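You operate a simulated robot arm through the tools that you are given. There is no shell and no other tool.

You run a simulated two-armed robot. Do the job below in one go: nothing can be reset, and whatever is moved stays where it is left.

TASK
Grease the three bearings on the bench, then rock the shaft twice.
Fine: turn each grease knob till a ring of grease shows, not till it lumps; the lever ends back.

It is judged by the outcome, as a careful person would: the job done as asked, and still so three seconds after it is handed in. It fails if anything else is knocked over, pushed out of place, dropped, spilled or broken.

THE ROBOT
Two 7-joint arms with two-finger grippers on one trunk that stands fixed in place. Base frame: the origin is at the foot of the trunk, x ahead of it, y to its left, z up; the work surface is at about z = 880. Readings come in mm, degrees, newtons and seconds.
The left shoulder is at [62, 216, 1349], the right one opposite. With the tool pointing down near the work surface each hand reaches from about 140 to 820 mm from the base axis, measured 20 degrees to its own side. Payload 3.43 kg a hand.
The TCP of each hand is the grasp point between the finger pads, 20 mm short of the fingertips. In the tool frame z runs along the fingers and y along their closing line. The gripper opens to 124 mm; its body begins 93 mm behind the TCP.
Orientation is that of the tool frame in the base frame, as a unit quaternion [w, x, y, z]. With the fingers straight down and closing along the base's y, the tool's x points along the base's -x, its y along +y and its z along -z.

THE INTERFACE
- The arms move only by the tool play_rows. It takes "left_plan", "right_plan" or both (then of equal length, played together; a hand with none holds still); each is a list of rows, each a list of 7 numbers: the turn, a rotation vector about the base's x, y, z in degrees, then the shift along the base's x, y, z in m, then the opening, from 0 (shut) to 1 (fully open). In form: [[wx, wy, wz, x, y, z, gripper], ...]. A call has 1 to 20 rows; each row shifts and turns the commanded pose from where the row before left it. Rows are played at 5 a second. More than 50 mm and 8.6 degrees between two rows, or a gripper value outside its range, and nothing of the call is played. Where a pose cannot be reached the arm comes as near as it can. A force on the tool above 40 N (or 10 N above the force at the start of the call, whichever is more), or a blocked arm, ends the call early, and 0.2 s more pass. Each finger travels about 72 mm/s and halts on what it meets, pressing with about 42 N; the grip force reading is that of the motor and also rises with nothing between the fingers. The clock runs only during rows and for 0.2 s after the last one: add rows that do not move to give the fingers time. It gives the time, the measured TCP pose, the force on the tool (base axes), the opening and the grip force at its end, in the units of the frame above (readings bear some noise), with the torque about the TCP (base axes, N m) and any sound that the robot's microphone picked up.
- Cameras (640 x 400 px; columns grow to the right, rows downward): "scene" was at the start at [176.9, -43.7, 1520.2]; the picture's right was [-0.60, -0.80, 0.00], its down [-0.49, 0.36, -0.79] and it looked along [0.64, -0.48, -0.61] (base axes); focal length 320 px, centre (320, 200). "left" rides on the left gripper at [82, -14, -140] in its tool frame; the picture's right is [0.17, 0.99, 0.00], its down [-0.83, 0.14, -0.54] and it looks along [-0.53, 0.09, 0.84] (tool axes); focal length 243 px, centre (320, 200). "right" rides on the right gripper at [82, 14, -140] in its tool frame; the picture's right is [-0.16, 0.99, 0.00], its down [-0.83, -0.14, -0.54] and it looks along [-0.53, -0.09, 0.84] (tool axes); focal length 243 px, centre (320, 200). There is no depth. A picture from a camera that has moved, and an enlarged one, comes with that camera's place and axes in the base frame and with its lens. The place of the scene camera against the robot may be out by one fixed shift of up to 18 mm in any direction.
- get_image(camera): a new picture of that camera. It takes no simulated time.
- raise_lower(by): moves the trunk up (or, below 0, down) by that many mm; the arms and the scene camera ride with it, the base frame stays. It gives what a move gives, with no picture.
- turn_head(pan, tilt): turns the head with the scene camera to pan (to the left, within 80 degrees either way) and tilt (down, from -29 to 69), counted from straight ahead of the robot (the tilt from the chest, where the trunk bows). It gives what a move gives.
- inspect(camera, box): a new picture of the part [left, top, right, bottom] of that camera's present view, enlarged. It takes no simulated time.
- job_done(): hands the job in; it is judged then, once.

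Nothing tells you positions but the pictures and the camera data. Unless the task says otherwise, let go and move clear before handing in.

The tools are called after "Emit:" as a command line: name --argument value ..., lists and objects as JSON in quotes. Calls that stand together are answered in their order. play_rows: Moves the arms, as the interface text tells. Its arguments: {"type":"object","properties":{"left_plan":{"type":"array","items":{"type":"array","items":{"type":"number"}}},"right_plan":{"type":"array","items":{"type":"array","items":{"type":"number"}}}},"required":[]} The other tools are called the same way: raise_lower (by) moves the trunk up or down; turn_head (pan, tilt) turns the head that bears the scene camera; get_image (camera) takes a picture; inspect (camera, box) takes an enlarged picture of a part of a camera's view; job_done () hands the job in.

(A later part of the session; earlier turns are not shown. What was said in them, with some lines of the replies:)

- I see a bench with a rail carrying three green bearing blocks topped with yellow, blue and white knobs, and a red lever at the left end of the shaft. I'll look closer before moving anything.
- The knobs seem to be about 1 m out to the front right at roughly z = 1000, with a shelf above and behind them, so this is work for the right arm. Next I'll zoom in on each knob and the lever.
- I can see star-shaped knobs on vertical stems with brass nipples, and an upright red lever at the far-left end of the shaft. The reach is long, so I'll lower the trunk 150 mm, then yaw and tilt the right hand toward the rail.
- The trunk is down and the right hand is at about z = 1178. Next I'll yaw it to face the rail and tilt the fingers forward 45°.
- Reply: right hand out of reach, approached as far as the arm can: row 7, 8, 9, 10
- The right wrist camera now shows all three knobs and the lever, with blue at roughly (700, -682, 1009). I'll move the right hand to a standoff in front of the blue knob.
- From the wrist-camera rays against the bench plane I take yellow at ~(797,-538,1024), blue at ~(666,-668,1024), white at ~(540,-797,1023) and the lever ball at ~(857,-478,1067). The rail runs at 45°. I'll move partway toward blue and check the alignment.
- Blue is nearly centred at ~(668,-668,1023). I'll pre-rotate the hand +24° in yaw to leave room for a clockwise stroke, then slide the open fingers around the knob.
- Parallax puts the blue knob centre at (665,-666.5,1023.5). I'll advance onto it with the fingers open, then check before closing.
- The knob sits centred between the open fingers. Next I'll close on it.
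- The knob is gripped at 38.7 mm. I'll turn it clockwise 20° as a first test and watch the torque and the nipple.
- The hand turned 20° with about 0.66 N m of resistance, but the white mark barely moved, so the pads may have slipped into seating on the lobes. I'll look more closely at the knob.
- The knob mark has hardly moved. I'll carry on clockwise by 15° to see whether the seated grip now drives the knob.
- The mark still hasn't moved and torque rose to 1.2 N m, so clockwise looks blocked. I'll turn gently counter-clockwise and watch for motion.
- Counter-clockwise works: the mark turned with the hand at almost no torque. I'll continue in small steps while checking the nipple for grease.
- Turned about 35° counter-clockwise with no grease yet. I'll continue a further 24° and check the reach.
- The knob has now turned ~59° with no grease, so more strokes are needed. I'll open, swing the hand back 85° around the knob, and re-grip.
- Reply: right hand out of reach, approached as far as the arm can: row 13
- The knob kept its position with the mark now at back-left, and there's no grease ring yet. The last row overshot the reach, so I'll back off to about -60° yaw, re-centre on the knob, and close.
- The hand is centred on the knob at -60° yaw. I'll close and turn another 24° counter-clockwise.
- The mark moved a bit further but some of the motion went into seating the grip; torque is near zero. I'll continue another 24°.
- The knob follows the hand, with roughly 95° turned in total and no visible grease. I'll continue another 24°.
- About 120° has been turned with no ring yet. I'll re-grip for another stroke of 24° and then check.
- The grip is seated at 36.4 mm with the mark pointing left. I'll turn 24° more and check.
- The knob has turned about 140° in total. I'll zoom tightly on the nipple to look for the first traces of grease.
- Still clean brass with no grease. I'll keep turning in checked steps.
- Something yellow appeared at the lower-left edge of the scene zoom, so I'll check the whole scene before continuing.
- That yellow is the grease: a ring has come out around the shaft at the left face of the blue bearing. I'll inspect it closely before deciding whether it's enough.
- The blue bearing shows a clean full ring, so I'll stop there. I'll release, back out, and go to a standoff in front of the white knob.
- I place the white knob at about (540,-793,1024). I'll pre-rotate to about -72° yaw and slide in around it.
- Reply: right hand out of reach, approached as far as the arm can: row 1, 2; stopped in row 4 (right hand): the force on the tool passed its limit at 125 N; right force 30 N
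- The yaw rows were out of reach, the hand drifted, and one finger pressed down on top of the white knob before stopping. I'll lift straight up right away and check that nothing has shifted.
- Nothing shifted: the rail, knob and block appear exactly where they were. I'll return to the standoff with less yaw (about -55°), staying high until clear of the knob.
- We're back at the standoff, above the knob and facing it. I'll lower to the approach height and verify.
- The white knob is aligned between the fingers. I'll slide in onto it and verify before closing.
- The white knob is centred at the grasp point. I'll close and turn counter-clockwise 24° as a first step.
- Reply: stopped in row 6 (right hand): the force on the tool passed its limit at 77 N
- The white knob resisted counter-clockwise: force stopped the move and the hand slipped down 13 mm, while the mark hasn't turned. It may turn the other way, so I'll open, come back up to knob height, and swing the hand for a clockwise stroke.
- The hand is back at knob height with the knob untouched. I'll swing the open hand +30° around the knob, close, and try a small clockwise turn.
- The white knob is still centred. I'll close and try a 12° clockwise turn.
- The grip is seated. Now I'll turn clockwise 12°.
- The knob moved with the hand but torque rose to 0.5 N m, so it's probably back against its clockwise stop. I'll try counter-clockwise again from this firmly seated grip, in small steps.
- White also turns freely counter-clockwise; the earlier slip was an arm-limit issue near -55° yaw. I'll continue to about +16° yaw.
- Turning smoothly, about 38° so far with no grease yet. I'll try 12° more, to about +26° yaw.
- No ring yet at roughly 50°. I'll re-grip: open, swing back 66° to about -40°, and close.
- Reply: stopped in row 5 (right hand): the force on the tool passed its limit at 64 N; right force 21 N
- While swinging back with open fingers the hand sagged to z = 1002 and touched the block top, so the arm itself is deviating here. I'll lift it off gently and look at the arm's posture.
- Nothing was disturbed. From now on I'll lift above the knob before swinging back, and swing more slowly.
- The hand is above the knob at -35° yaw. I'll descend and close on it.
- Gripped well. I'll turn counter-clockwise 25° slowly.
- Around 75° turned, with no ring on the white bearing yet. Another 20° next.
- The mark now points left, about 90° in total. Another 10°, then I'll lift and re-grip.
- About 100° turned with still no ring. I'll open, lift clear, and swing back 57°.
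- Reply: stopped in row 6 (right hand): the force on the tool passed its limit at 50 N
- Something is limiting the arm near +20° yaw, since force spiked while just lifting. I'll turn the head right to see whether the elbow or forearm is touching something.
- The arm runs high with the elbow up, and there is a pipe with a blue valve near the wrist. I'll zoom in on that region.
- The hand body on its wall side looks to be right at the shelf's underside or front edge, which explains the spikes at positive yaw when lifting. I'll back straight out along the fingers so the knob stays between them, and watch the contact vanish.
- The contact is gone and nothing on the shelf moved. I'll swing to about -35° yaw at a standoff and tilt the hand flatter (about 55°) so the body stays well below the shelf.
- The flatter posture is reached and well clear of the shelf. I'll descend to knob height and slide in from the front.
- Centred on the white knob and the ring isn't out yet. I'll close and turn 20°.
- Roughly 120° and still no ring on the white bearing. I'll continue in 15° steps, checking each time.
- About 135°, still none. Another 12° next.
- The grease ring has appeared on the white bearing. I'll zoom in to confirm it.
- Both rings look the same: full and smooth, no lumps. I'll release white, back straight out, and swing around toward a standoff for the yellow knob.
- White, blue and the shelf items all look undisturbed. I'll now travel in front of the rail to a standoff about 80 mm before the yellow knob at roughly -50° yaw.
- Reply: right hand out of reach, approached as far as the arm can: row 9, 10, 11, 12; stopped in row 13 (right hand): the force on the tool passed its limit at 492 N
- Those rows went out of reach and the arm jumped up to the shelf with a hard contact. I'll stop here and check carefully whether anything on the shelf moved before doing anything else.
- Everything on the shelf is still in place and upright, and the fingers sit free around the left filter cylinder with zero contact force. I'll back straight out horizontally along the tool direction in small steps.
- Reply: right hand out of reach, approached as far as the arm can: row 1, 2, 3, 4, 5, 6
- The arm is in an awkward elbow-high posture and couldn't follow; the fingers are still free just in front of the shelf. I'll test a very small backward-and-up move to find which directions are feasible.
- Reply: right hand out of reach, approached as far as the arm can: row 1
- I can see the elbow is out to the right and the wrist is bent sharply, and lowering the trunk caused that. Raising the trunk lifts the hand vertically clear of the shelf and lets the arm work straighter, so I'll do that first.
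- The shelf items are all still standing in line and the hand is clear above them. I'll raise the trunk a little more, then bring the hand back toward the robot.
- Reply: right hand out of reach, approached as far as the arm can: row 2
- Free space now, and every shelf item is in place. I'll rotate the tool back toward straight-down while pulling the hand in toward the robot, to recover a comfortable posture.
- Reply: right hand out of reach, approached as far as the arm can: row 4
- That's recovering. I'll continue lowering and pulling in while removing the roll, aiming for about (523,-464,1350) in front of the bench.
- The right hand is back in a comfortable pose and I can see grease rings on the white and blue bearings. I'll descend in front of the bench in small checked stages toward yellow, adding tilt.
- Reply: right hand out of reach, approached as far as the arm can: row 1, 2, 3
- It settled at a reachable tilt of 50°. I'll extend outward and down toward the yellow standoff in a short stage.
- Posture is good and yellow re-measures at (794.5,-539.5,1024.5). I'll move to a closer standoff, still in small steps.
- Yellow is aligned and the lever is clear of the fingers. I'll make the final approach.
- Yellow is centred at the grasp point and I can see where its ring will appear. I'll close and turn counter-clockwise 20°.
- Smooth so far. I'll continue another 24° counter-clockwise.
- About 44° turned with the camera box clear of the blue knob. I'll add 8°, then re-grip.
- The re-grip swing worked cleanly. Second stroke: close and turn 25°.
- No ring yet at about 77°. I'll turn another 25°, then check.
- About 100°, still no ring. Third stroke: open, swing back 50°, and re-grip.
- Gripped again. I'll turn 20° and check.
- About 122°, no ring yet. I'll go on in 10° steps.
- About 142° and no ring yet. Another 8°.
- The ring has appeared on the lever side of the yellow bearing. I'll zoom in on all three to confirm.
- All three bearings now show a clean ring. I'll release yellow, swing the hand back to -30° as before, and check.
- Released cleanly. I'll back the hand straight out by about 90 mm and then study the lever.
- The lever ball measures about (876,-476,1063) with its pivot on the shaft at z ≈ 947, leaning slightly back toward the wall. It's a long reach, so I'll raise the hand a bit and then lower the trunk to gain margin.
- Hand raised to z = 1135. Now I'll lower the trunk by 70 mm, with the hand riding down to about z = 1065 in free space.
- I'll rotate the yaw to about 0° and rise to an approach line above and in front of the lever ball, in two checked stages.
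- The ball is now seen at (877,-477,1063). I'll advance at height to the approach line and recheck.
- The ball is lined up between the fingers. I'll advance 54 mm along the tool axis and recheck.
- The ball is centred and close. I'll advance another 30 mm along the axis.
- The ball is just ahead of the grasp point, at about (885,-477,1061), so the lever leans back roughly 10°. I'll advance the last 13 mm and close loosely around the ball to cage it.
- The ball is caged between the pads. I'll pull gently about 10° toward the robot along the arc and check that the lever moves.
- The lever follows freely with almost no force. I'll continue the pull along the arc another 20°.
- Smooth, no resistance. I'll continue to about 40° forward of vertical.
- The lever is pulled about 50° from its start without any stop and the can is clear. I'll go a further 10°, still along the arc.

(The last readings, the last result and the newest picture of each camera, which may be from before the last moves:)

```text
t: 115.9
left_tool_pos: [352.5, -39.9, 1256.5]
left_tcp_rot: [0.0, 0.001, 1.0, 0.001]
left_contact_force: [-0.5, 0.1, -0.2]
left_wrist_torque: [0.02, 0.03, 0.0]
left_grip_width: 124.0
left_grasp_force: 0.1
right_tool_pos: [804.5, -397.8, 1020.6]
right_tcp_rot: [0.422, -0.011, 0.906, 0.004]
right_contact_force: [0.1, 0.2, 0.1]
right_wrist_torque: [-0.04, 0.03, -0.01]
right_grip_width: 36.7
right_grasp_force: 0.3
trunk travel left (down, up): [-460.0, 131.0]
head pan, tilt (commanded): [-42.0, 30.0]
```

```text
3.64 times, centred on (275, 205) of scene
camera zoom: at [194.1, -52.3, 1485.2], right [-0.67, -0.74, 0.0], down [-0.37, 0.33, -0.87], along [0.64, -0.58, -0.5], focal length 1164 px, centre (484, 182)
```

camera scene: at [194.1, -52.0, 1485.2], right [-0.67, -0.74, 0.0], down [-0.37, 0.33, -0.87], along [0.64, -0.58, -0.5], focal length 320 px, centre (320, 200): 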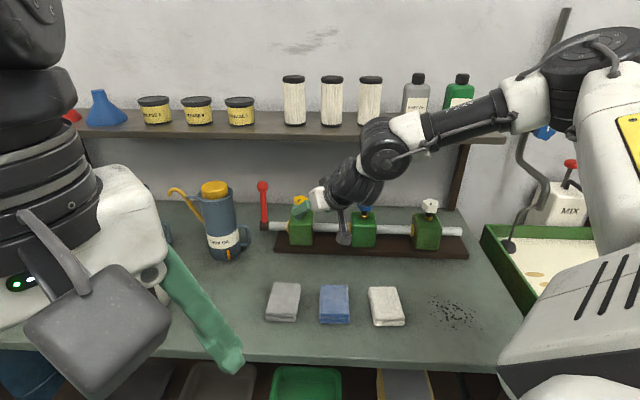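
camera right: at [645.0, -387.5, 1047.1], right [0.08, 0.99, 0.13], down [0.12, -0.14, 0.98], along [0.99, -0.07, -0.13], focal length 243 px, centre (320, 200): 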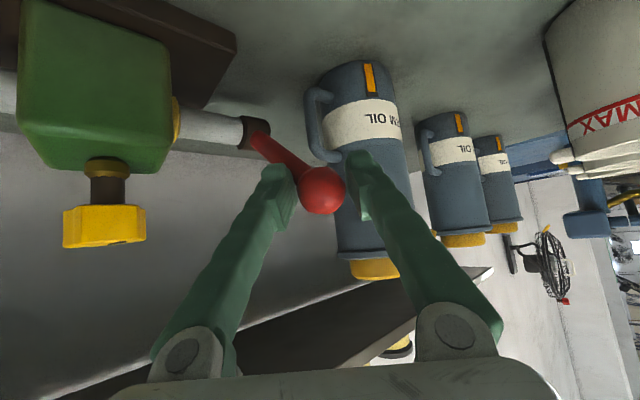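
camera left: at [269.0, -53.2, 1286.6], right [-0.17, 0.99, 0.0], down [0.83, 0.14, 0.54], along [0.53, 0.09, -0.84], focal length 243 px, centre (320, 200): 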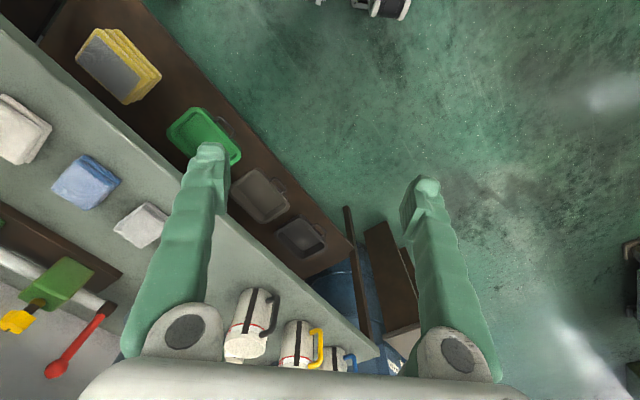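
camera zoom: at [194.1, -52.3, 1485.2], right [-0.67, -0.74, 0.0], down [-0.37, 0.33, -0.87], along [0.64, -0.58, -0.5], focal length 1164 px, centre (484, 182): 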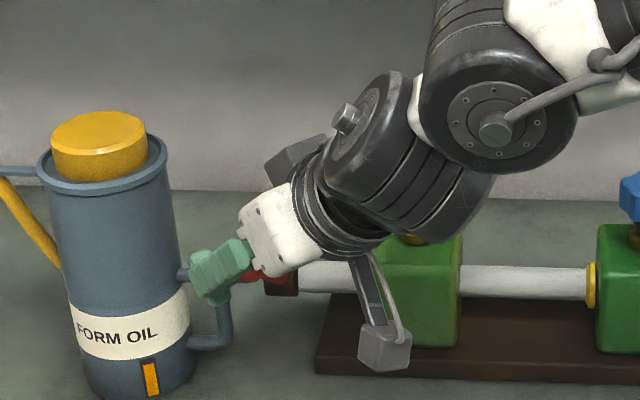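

The lever is about 60° forward of its start, a full rock. I'll push it back along the same arc to vertical first.

Emit:
play_rows --right_plan '[[0, 0, 0, 0.005, -0.0049, 0.0076, 0.29], [0, 0, 0, 0.0054, -0.0053, 0.007, 0.29], [0, 0, 0, 0.0058, -0.0057, 0.0063, 0.29], [0, 0, 0, 0.0062, -0.0061, 0.0055, 0.29], [0, 0, 0, 0.0065, -0.0064, 0.0047, 0.29], [0, 0, 0, 0.0067, -0.0067, 0.004, 0.29], [0, 0, 0, 0.007, -0.007, 0.0031, 0.29], [0, 0, 0, 0.0071, -0.007, 0.0022, 0.29], [0, 0, 0, 0.0072, -0.0072, 0.0013, 0.29], [0, 0, 0, 0.0073, -0.0073, 0.0005, 0.29], [0, 0, 0, 0, 0, 0, 0.29]]'

Emit:
get_image --camera "right"

Emit:
inspect --camera "scene" --box '[240, 160, 320, 250]'

```text
t: 118.3
left_tool_pos: [352.3, -40.4, 1257.2]
left_tcp_rot: [-0.001, 0.0, 1.0, 0.001]
left_contact_force: [0.4, 0.3, -0.2]
left_wrist_torque: [0.0, 0.02, 0.01]
left_grip_width: 124.1
left_grasp_force: 0.1
right_tool_pos: [868.8, -460.5, 1063.7]
right_tcp_rot: [0.423, -0.011, 0.906, 0.004]
right_contact_force: [-0.5, 0.8, 0.1]
right_wrist_torque: [-0.03, 0.01, 0.01]
right_grip_width: 36.4
right_grasp_force: 0.3
trunk travel left (down, up): [-460.0, 131.0]
head pan, tilt (commanded): [-42.0, 30.0]
```

```text
taken
camera right: at [709.1, -450.2, 1089.2], right [0.09, 0.99, 0.12], down [0.12, -0.13, 0.98], along [0.99, -0.07, -0.13], focal length 243 px, centre (320, 200)
```

right: 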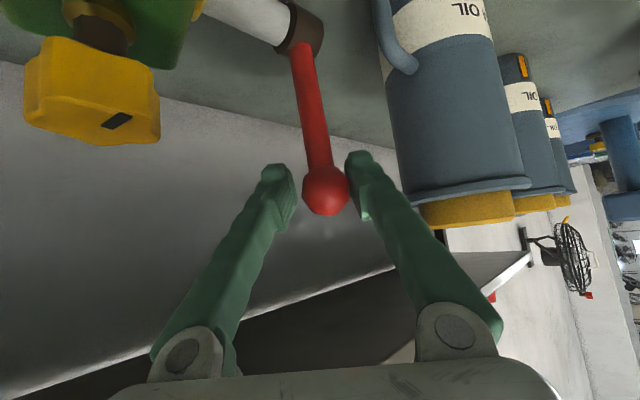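

```text
4.44 times, centred on (280, 205) of scene
camera zoom: at [194.2, -52.0, 1485.2], right [-0.67, -0.74, 0.0], down [-0.37, 0.33, -0.87], along [0.64, -0.58, -0.5], focal length 1422 px, centre (498, 178)
```

zoom: 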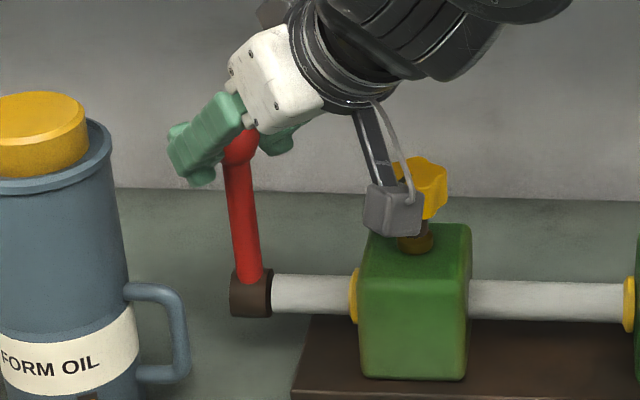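

Pushed back to near vertical, with the ball against the far pad. I'll push the final ~11° back to its starting lean, including the small slack.

Emit:
play_rows --right_plan '[[0, 0, 0, 0.0078, -0.0077, -0.001, 0.29], [0, 0, 0, 0.0078, -0.0077, -0.001, 0.29], [0, 0, 0, 0.0028, -0.0028, -0.0005, 0.29], [0, 0, 0, 0, 0, 0, 0.29]]'

Emit:
get_image --camera "right"

Emit:
inspect --camera "scene" --box '[240, 160, 320, 250]'

```text
t: 119.3
left_tool_pos: [352.5, -39.7, 1256.7]
left_tcp_rot: [-0.001, 0.0, 1.0, 0.001]
left_contact_force: [0.3, -0.2, 0.0]
left_wrist_torque: [-0.01, 0.0, -0.02]
left_grip_width: 123.7
left_grasp_force: 0.0
right_tool_pos: [887.5, -478.0, 1061.0]
right_tcp_rot: [0.423, -0.011, 0.906, 0.004]
right_contact_force: [1.1, 2.0, 0.5]
right_wrist_torque: [-0.01, 0.03, 0.0]
right_grip_width: 36.5
right_grasp_force: 0.6
trunk travel left (down, up): [-460.0, 131.0]
head pan, tilt (commanded): [-42.0, 30.0]
```

```text
taken
camera right: at [727.3, -468.7, 1087.3], right [0.08, 0.99, 0.13], down [0.12, -0.14, 0.98], along [0.99, -0.07, -0.13], focal length 243 px, centre (320, 200)
```

right: 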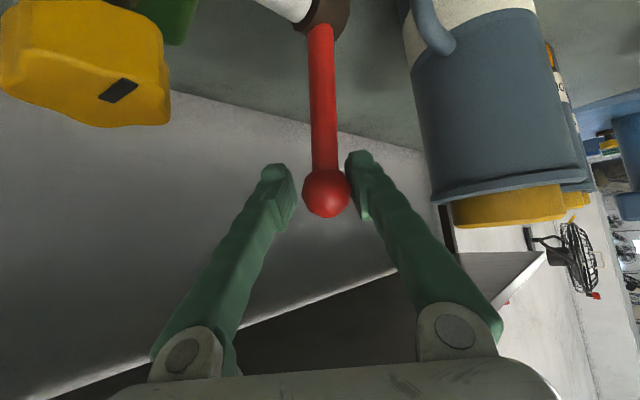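

```text
4.44 times, centred on (280, 205) of scene
camera zoom: at [194.3, -52.0, 1485.2], right [-0.67, -0.74, 0.0], down [-0.37, 0.33, -0.87], along [0.64, -0.58, -0.5], focal length 1422 px, centre (498, 178)
```

zoom: 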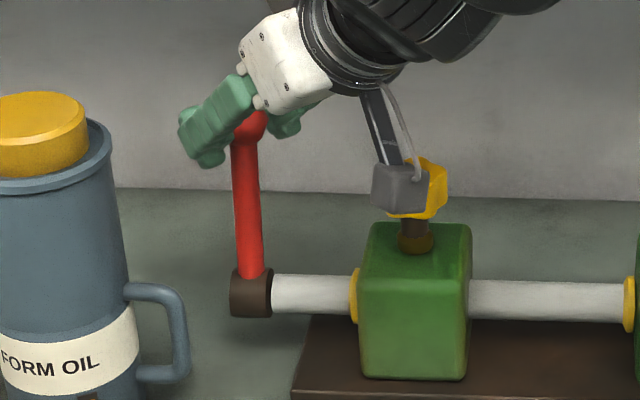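

The lever is back at its starting lean: one full rock done. Now the second pull along the same arc.

Emit:
play_rows --right_plan '[[0, 0, 0, -0.0028, 0.0028, 0.0005, 0.29], [0, 0, 0, -0.0078, 0.0077, 0.001, 0.29], [0, 0, 0, -0.0078, 0.0077, 0.001, 0.29], [0, 0, 0, -0.0073, 0.0073, -0.0005, 0.29], [0, 0, 0, -0.0072, 0.0072, -0.0013, 0.29], [0, 0, 0, -0.0071, 0.007, -0.0022, 0.29], [0, 0, 0, -0.007, 0.007, -0.0031, 0.29], [0, 0, 0, -0.0067, 0.0067, -0.004, 0.29], [0, 0, 0, -0.0065, 0.0064, -0.0047, 0.29], [0, 0, 0, -0.0062, 0.0061, -0.0055, 0.29], [0, 0, 0, -0.0058, 0.0057, -0.0063, 0.29], [0, 0, 0, -0.0054, 0.0053, -0.007, 0.29], [0, 0, 0, -0.005, 0.0049, -0.0076, 0.29], [0, 0, 0, 0, 0, 0, 0.29]]'

Emit:
get_image --camera "right"

Emit:
inspect --camera "scene" --box '[220, 150, 330, 260]'

```text
t: 122.3
left_tool_pos: [352.9, -40.3, 1256.2]
left_tcp_rot: [0.0, 0.0, 1.0, 0.0]
left_contact_force: [0.1, 0.2, 0.4]
left_wrist_torque: [0.0, -0.01, 0.01]
left_grip_width: 123.8
left_grasp_force: 0.1
right_tool_pos: [805.8, -398.4, 1021.4]
right_tcp_rot: [0.423, -0.011, 0.906, 0.004]
right_contact_force: [-1.3, -1.6, 0.6]
right_wrist_torque: [0.0, 0.01, -0.04]
right_grip_width: 36.9
right_grasp_force: 0.8
trunk travel left (down, up): [-460.0, 131.0]
head pan, tilt (commanded): [-42.0, 30.0]
```

```text
taken
camera right: at [644.7, -388.3, 1047.5], right [0.08, 0.99, 0.13], down [0.12, -0.14, 0.98], along [0.99, -0.07, -0.13], focal length 243 px, centre (320, 200)
```

right: 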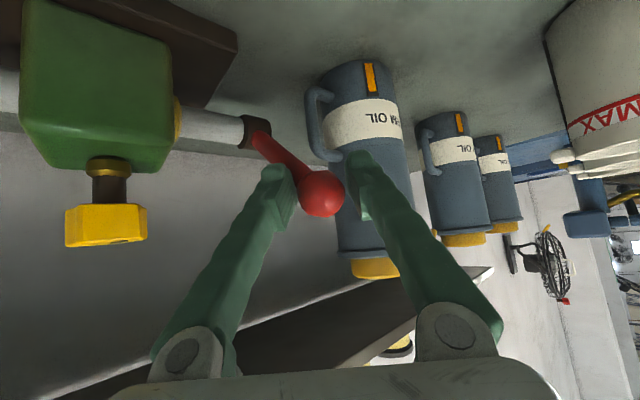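

```text
3.64 times, centred on (275, 205) of scene
camera zoom: at [194.0, -52.3, 1485.2], right [-0.67, -0.74, 0.0], down [-0.37, 0.33, -0.87], along [0.64, -0.58, -0.5], focal length 1164 px, centre (484, 182)
```

zoom: 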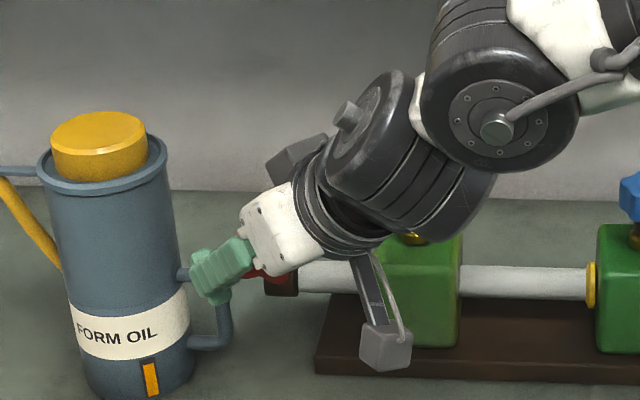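

The second pull is complete. I'll push the lever back again along the arc to its starting position, with a touch more at the end to take up the slack.

Emit:
play_rows --right_plan '[[0, 0, 0, 0.005, -0.0049, 0.0076, 0.29], [0, 0, 0, 0.0054, -0.0053, 0.007, 0.29], [0, 0, 0, 0.0058, -0.0057, 0.0063, 0.29], [0, 0, 0, 0.0062, -0.0061, 0.0055, 0.29], [0, 0, 0, 0.0065, -0.0064, 0.0047, 0.29], [0, 0, 0, 0.0067, -0.0067, 0.004, 0.29], [0, 0, 0, 0.007, -0.007, 0.0031, 0.29], [0, 0, 0, 0.0071, -0.007, 0.0022, 0.29], [0, 0, 0, 0.0072, -0.0072, 0.0013, 0.29], [0, 0, 0, 0.0073, -0.0073, 0.0005, 0.29], [0, 0, 0, 0.0078, -0.0077, -0.001, 0.29], [0, 0, 0, 0.0078, -0.0077, -0.001, 0.29], [0, 0, 0, 0.0035, -0.0035, -0.0006, 0.29], [0, 0, 0, 0, 0, 0, 0.29]]'

Emit:
get_image --camera "right"

Emit:
inspect --camera "scene" --box '[240, 160, 320, 250]'

```text
t: 125.3
left_tool_pos: [352.6, -40.1, 1256.6]
left_tcp_rot: [-0.001, 0.001, 1.0, 0.0]
left_contact_force: [1.0, 0.0, 0.4]
left_wrist_torque: [0.0, -0.02, -0.01]
left_grip_width: 123.6
left_grasp_force: 0.0
right_tool_pos: [888.5, -479.1, 1061.6]
right_tcp_rot: [0.423, -0.011, 0.906, 0.004]
right_contact_force: [-0.3, 0.7, 0.5]
right_wrist_torque: [-0.03, 0.02, -0.01]
right_grip_width: 36.3
right_grasp_force: 0.6
trunk travel left (down, up): [-460.0, 131.0]
head pan, tilt (commanded): [-42.0, 30.0]
```

```text
taken
camera right: at [728.8, -469.7, 1087.5], right [0.08, 0.99, 0.13], down [0.12, -0.14, 0.98], along [0.99, -0.07, -0.13], focal length 243 px, centre (320, 200)
```

right: 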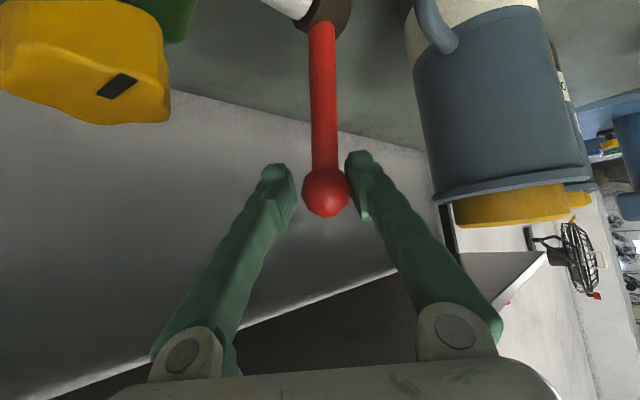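

```text
4.44 times, centred on (280, 205) of scene
camera zoom: at [194.2, -52.0, 1485.2], right [-0.67, -0.74, 0.0], down [-0.37, 0.33, -0.87], along [0.64, -0.58, -0.5], focal length 1422 px, centre (498, 178)
```

zoom: 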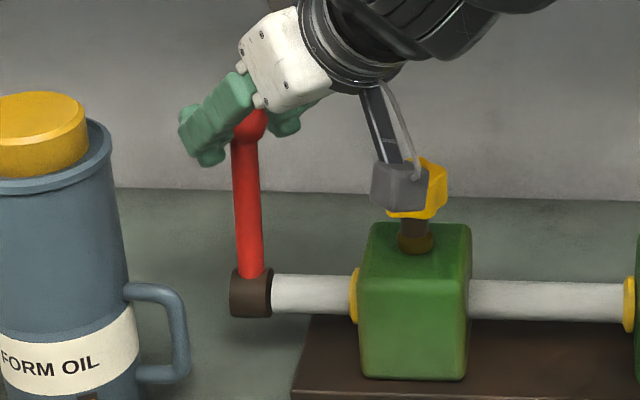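

The ball is back at its original spot, so two rocks are done. I'll open the fingers and retreat straight back along the tool axis.

Emit:
play_rows --right_plan '[[0, 0, 0, 0, 0, 0, 0.4], [0, 0, 0, 0, 0, 0, 0.5], [0, 0, 0, 0, 0, 0, 0.5], [0, 0, 0, -0.0138, 0, 0.0114, 0.5], [0, 0, 0, -0.0138, 0, 0.0114, 0.5], [0, 0, 0, -0.0138, 0, 0.0114, 0.5], [0, 0, 0, -0.0138, 0, 0.0114, 0.5], [0, 0, 0, -0.0138, 0, 0.0114, 0.5], [0, 0, 0, 0, 0, 0, 0.5]]'

Emit:
get_image --camera "right"

Emit:
inspect --camera "scene" --box '[240, 160, 320, 250]'

```text
t: 127.3
left_tool_pos: [353.7, -39.6, 1256.6]
left_tcp_rot: [-0.001, 0.0, 1.0, 0.001]
left_contact_force: [-0.5, -1.2, -0.2]
left_wrist_torque: [-0.01, -0.01, -0.02]
left_grip_width: 124.0
left_grasp_force: 0.0
right_tool_pos: [820.9, -481.6, 1117.4]
right_tcp_rot: [0.422, -0.01, 0.906, 0.003]
right_contact_force: [0.1, 1.1, 0.4]
right_wrist_torque: [-0.02, 0.02, -0.04]
right_grip_width: 62.1
right_grasp_force: 0.1
trunk travel left (down, up): [-460.0, 131.0]
head pan, tilt (commanded): [-42.0, 30.0]
```

```text
taken
camera right: at [660.9, -470.2, 1143.1], right [0.09, 0.99, 0.13], down [0.12, -0.14, 0.98], along [0.99, -0.07, -0.13], focal length 243 px, centre (320, 200)
```

right: 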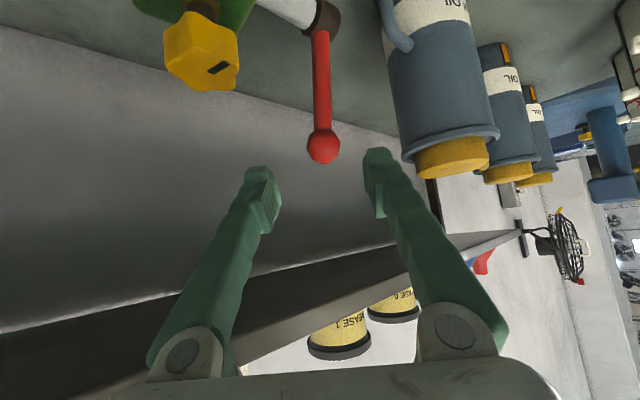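

```text
4.44 times, centred on (280, 205) of scene
camera zoom: at [194.7, -52.2, 1485.1], right [-0.67, -0.74, 0.0], down [-0.37, 0.33, -0.87], along [0.64, -0.58, -0.5], focal length 1422 px, centre (498, 178)
```

zoom: 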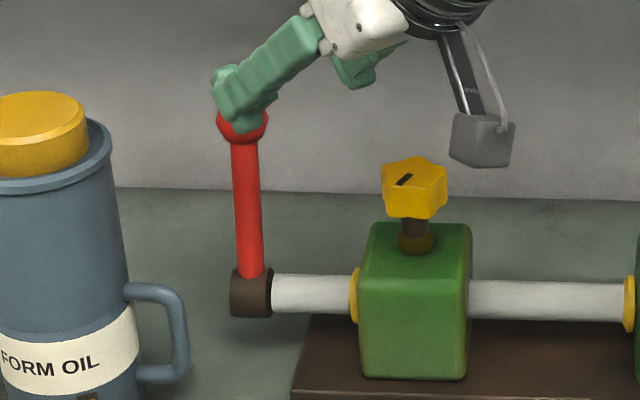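

Released and clear of the lever. I'll continue backing away from the rail along the same path I came in.

Emit:
play_rows --right_plan '[[0, 0, 0, -0.024, -0.003, 0, 0.5], [0, 0, 0, -0.024, -0.003, 0, 0.5], [0, 0, 0, -0.024, -0.003, 0, 0.5], [0, 0, -5, -0.02, 0.0, 0.005, 0.5], [0, 0, -5, -0.02, 0.0, 0.005, 0.5], [0, 0, -5, -0.02, 0.0, 0.005, 0.5], [0, 0, 0, 0, 0, 0, 0.5]]'

Emit:
raise_lower --by 70

Emit:
get_image --camera "scene"

Emit:
inspect --camera "scene" --box '[240, 190, 320, 270]'

```text
t: 128.9
left_tool_pos: [353.7, -41.0, 1257.9]
left_tcp_rot: [-0.002, -0.001, 1.0, 0.001]
left_contact_force: [1.1, 0.2, 0.3]
left_wrist_torque: [0.0, 0.04, -0.01]
left_grip_width: 124.0
left_grasp_force: 0.1
right_tool_pos: [687.6, -489.4, 1131.5]
right_tcp_rot: [0.42, 0.109, 0.9, -0.052]
right_contact_force: [0.3, -0.5, 0.5]
right_wrist_torque: [0.03, 0.0, 0.01]
right_grip_width: 62.0
right_grasp_force: 0.2
trunk travel left (down, up): [-460.0, 131.0]
head pan, tilt (commanded): [-42.0, 30.0]
```

```text
t: 130.0
left_tool_pos: [353.3, -39.9, 1325.8]
left_tcp_rot: [-0.002, -0.001, 1.0, 0.0]
left_contact_force: [0.6, 0.1, -0.2]
left_wrist_torque: [-0.05, 0.01, 0.03]
left_grip_width: 124.1
left_grasp_force: 0.1
right_tool_pos: [688.3, -490.4, 1202.0]
right_tcp_rot: [0.418, 0.108, 0.9, -0.051]
right_contact_force: [0.5, -0.1, -0.2]
right_wrist_torque: [-0.02, -0.02, 0.01]
right_grip_width: 62.0
right_grasp_force: 0.0
trunk travel left (down, up): [-530.0, 61.0]
head pan, tilt (commanded): [-42.0, 30.0]
```

```text
taken
camera scene: at [154.7, -52.3, 1567.7], right [-0.67, -0.74, 0.0], down [-0.37, 0.33, -0.87], along [0.64, -0.58, -0.5], focal length 320 px, centre (320, 200)
```

scene: 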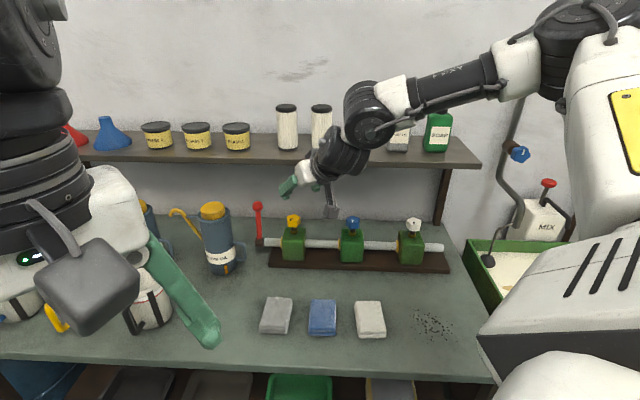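

```text
5.00 times, centred on (280, 230) of scene
camera zoom: at [154.7, -52.3, 1567.7], right [-0.67, -0.74, 0.0], down [-0.37, 0.33, -0.87], along [0.64, -0.58, -0.5], focal length 1600 px, centre (520, 50)
```

zoom: 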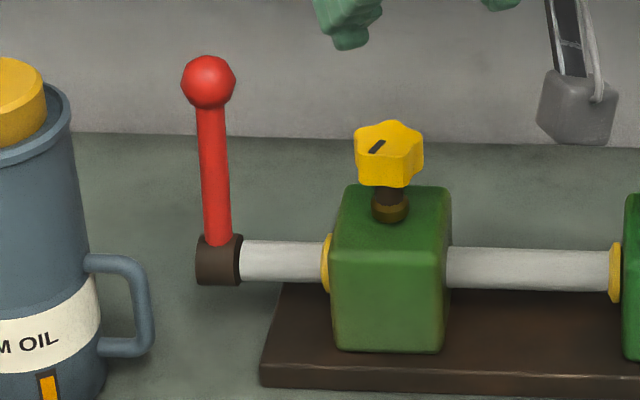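

The lever sits within about a degree of where it started and all rings are visible. I'll draw the right hand back a little further, clear of everything, and then do a final inspection.

Emit:
play_rows --right_plan '[[1.2, 4.8, 0, -0.02, 0.0, 0.02, 0.5], [1.2, 4.8, 0, -0.02, 0.0, 0.02, 0.5], [1.2, 4.8, 0, -0.02, 0.0, 0.02, 0.5], [1.2, 4.8, 0, -0.02, 0.003, 0.015, 0.5], [0, 0, 0, 0, 0, 0, 0.5]]'

Emit:
get_image --camera "scene"

Emit:
inspect --camera "scene" --box '[250, 200, 450, 280]'

Emit:
get_image --camera "right"

```text
t: 131.2
left_tool_pos: [352.2, -40.3, 1325.7]
left_tcp_rot: [-0.001, 0.001, 1.0, 0.001]
left_contact_force: [0.3, 0.0, -0.2]
left_wrist_torque: [0.0, 0.02, -0.03]
left_grip_width: 124.0
left_grasp_force: 0.1
right_tool_pos: [606.4, -487.6, 1276.8]
right_tcp_rot: [0.258, 0.115, 0.959, -0.031]
right_contact_force: [-0.5, -0.4, -0.3]
right_wrist_torque: [-0.03, 0.03, 0.01]
right_grip_width: 62.1
right_grasp_force: 0.0
trunk travel left (down, up): [-530.0, 61.0]
head pan, tilt (commanded): [-42.0, 30.0]
```

```text
taken
camera scene: at [154.5, -52.5, 1567.8], right [-0.67, -0.74, 0.0], down [-0.37, 0.33, -0.87], along [0.64, -0.58, -0.5], focal length 320 px, centre (320, 200)
```

scene: 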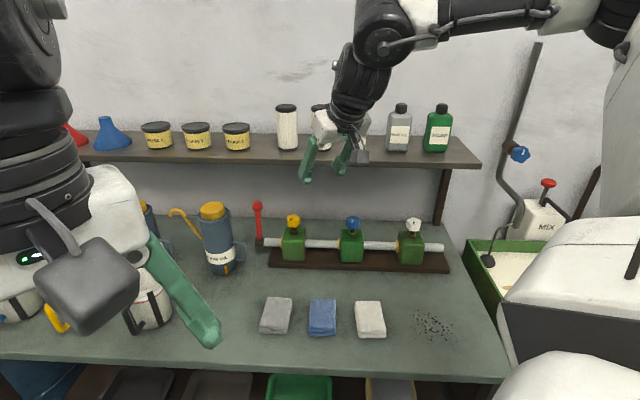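

```text
3.20 times, centred on (350, 240) of scene
camera zoom: at [154.5, -52.5, 1567.8], right [-0.67, -0.74, 0.0], down [-0.37, 0.33, -0.87], along [0.64, -0.58, -0.5], focal length 1024 px, centre (224, 72)
```

zoom: 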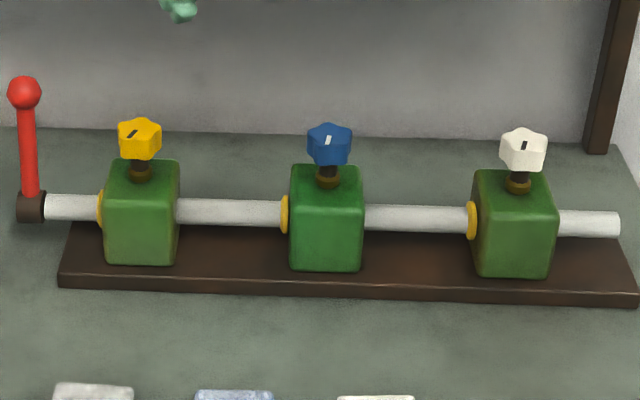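

```text
taken
camera right: at [473.0, -441.2, 1355.4], right [0.37, 0.92, 0.08], down [0.4, -0.24, 0.88], along [0.84, -0.3, -0.46], focal length 243 px, centre (320, 200)
```

right: 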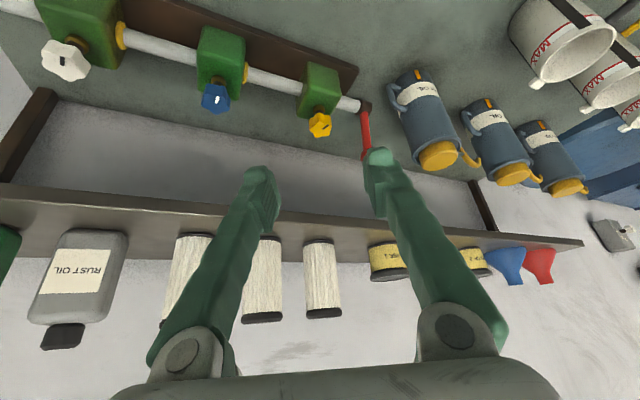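

The final check shows all three bearings with a clean, even grease ring. The lever is within about a degree of its starting position after two full rocks. The shelf and bench items appear undisturbed, and both hands are clear, so I'm handing in.

Emit:
job_done

```text
The job is handed in.
```

I greased all three bearings, rocked the shaft twice, and handed the job in. No result has come back yet.

- **Grease:** each knob was turned counter-clockwise, roughly 145–170°, until a clean ring showed around the shaft. None of the three had lumped when I stopped. Clockwise was blocked on blue and white, and I didn't try it on yellow.
- **Rocking:** I pulled the lever about 60° toward the robot and pushed it back, twice. It ended within about a degree of where it started.
- **Knocks along the way:**
  - A finger pressed hard on top of the white knob (125 N).
  - An open finger touched the top of the white bearing block (64 N).
  - The hand touched what I took to be the shelf edge or underside while working on the white knob (50 N).
  - The arm jumped up near the shelf when I moved it out of reach, with one hard contact (492 N), most likely on the shelf.

In the camera views after these knocks, nothing on the bench or shelf had moved or fallen.
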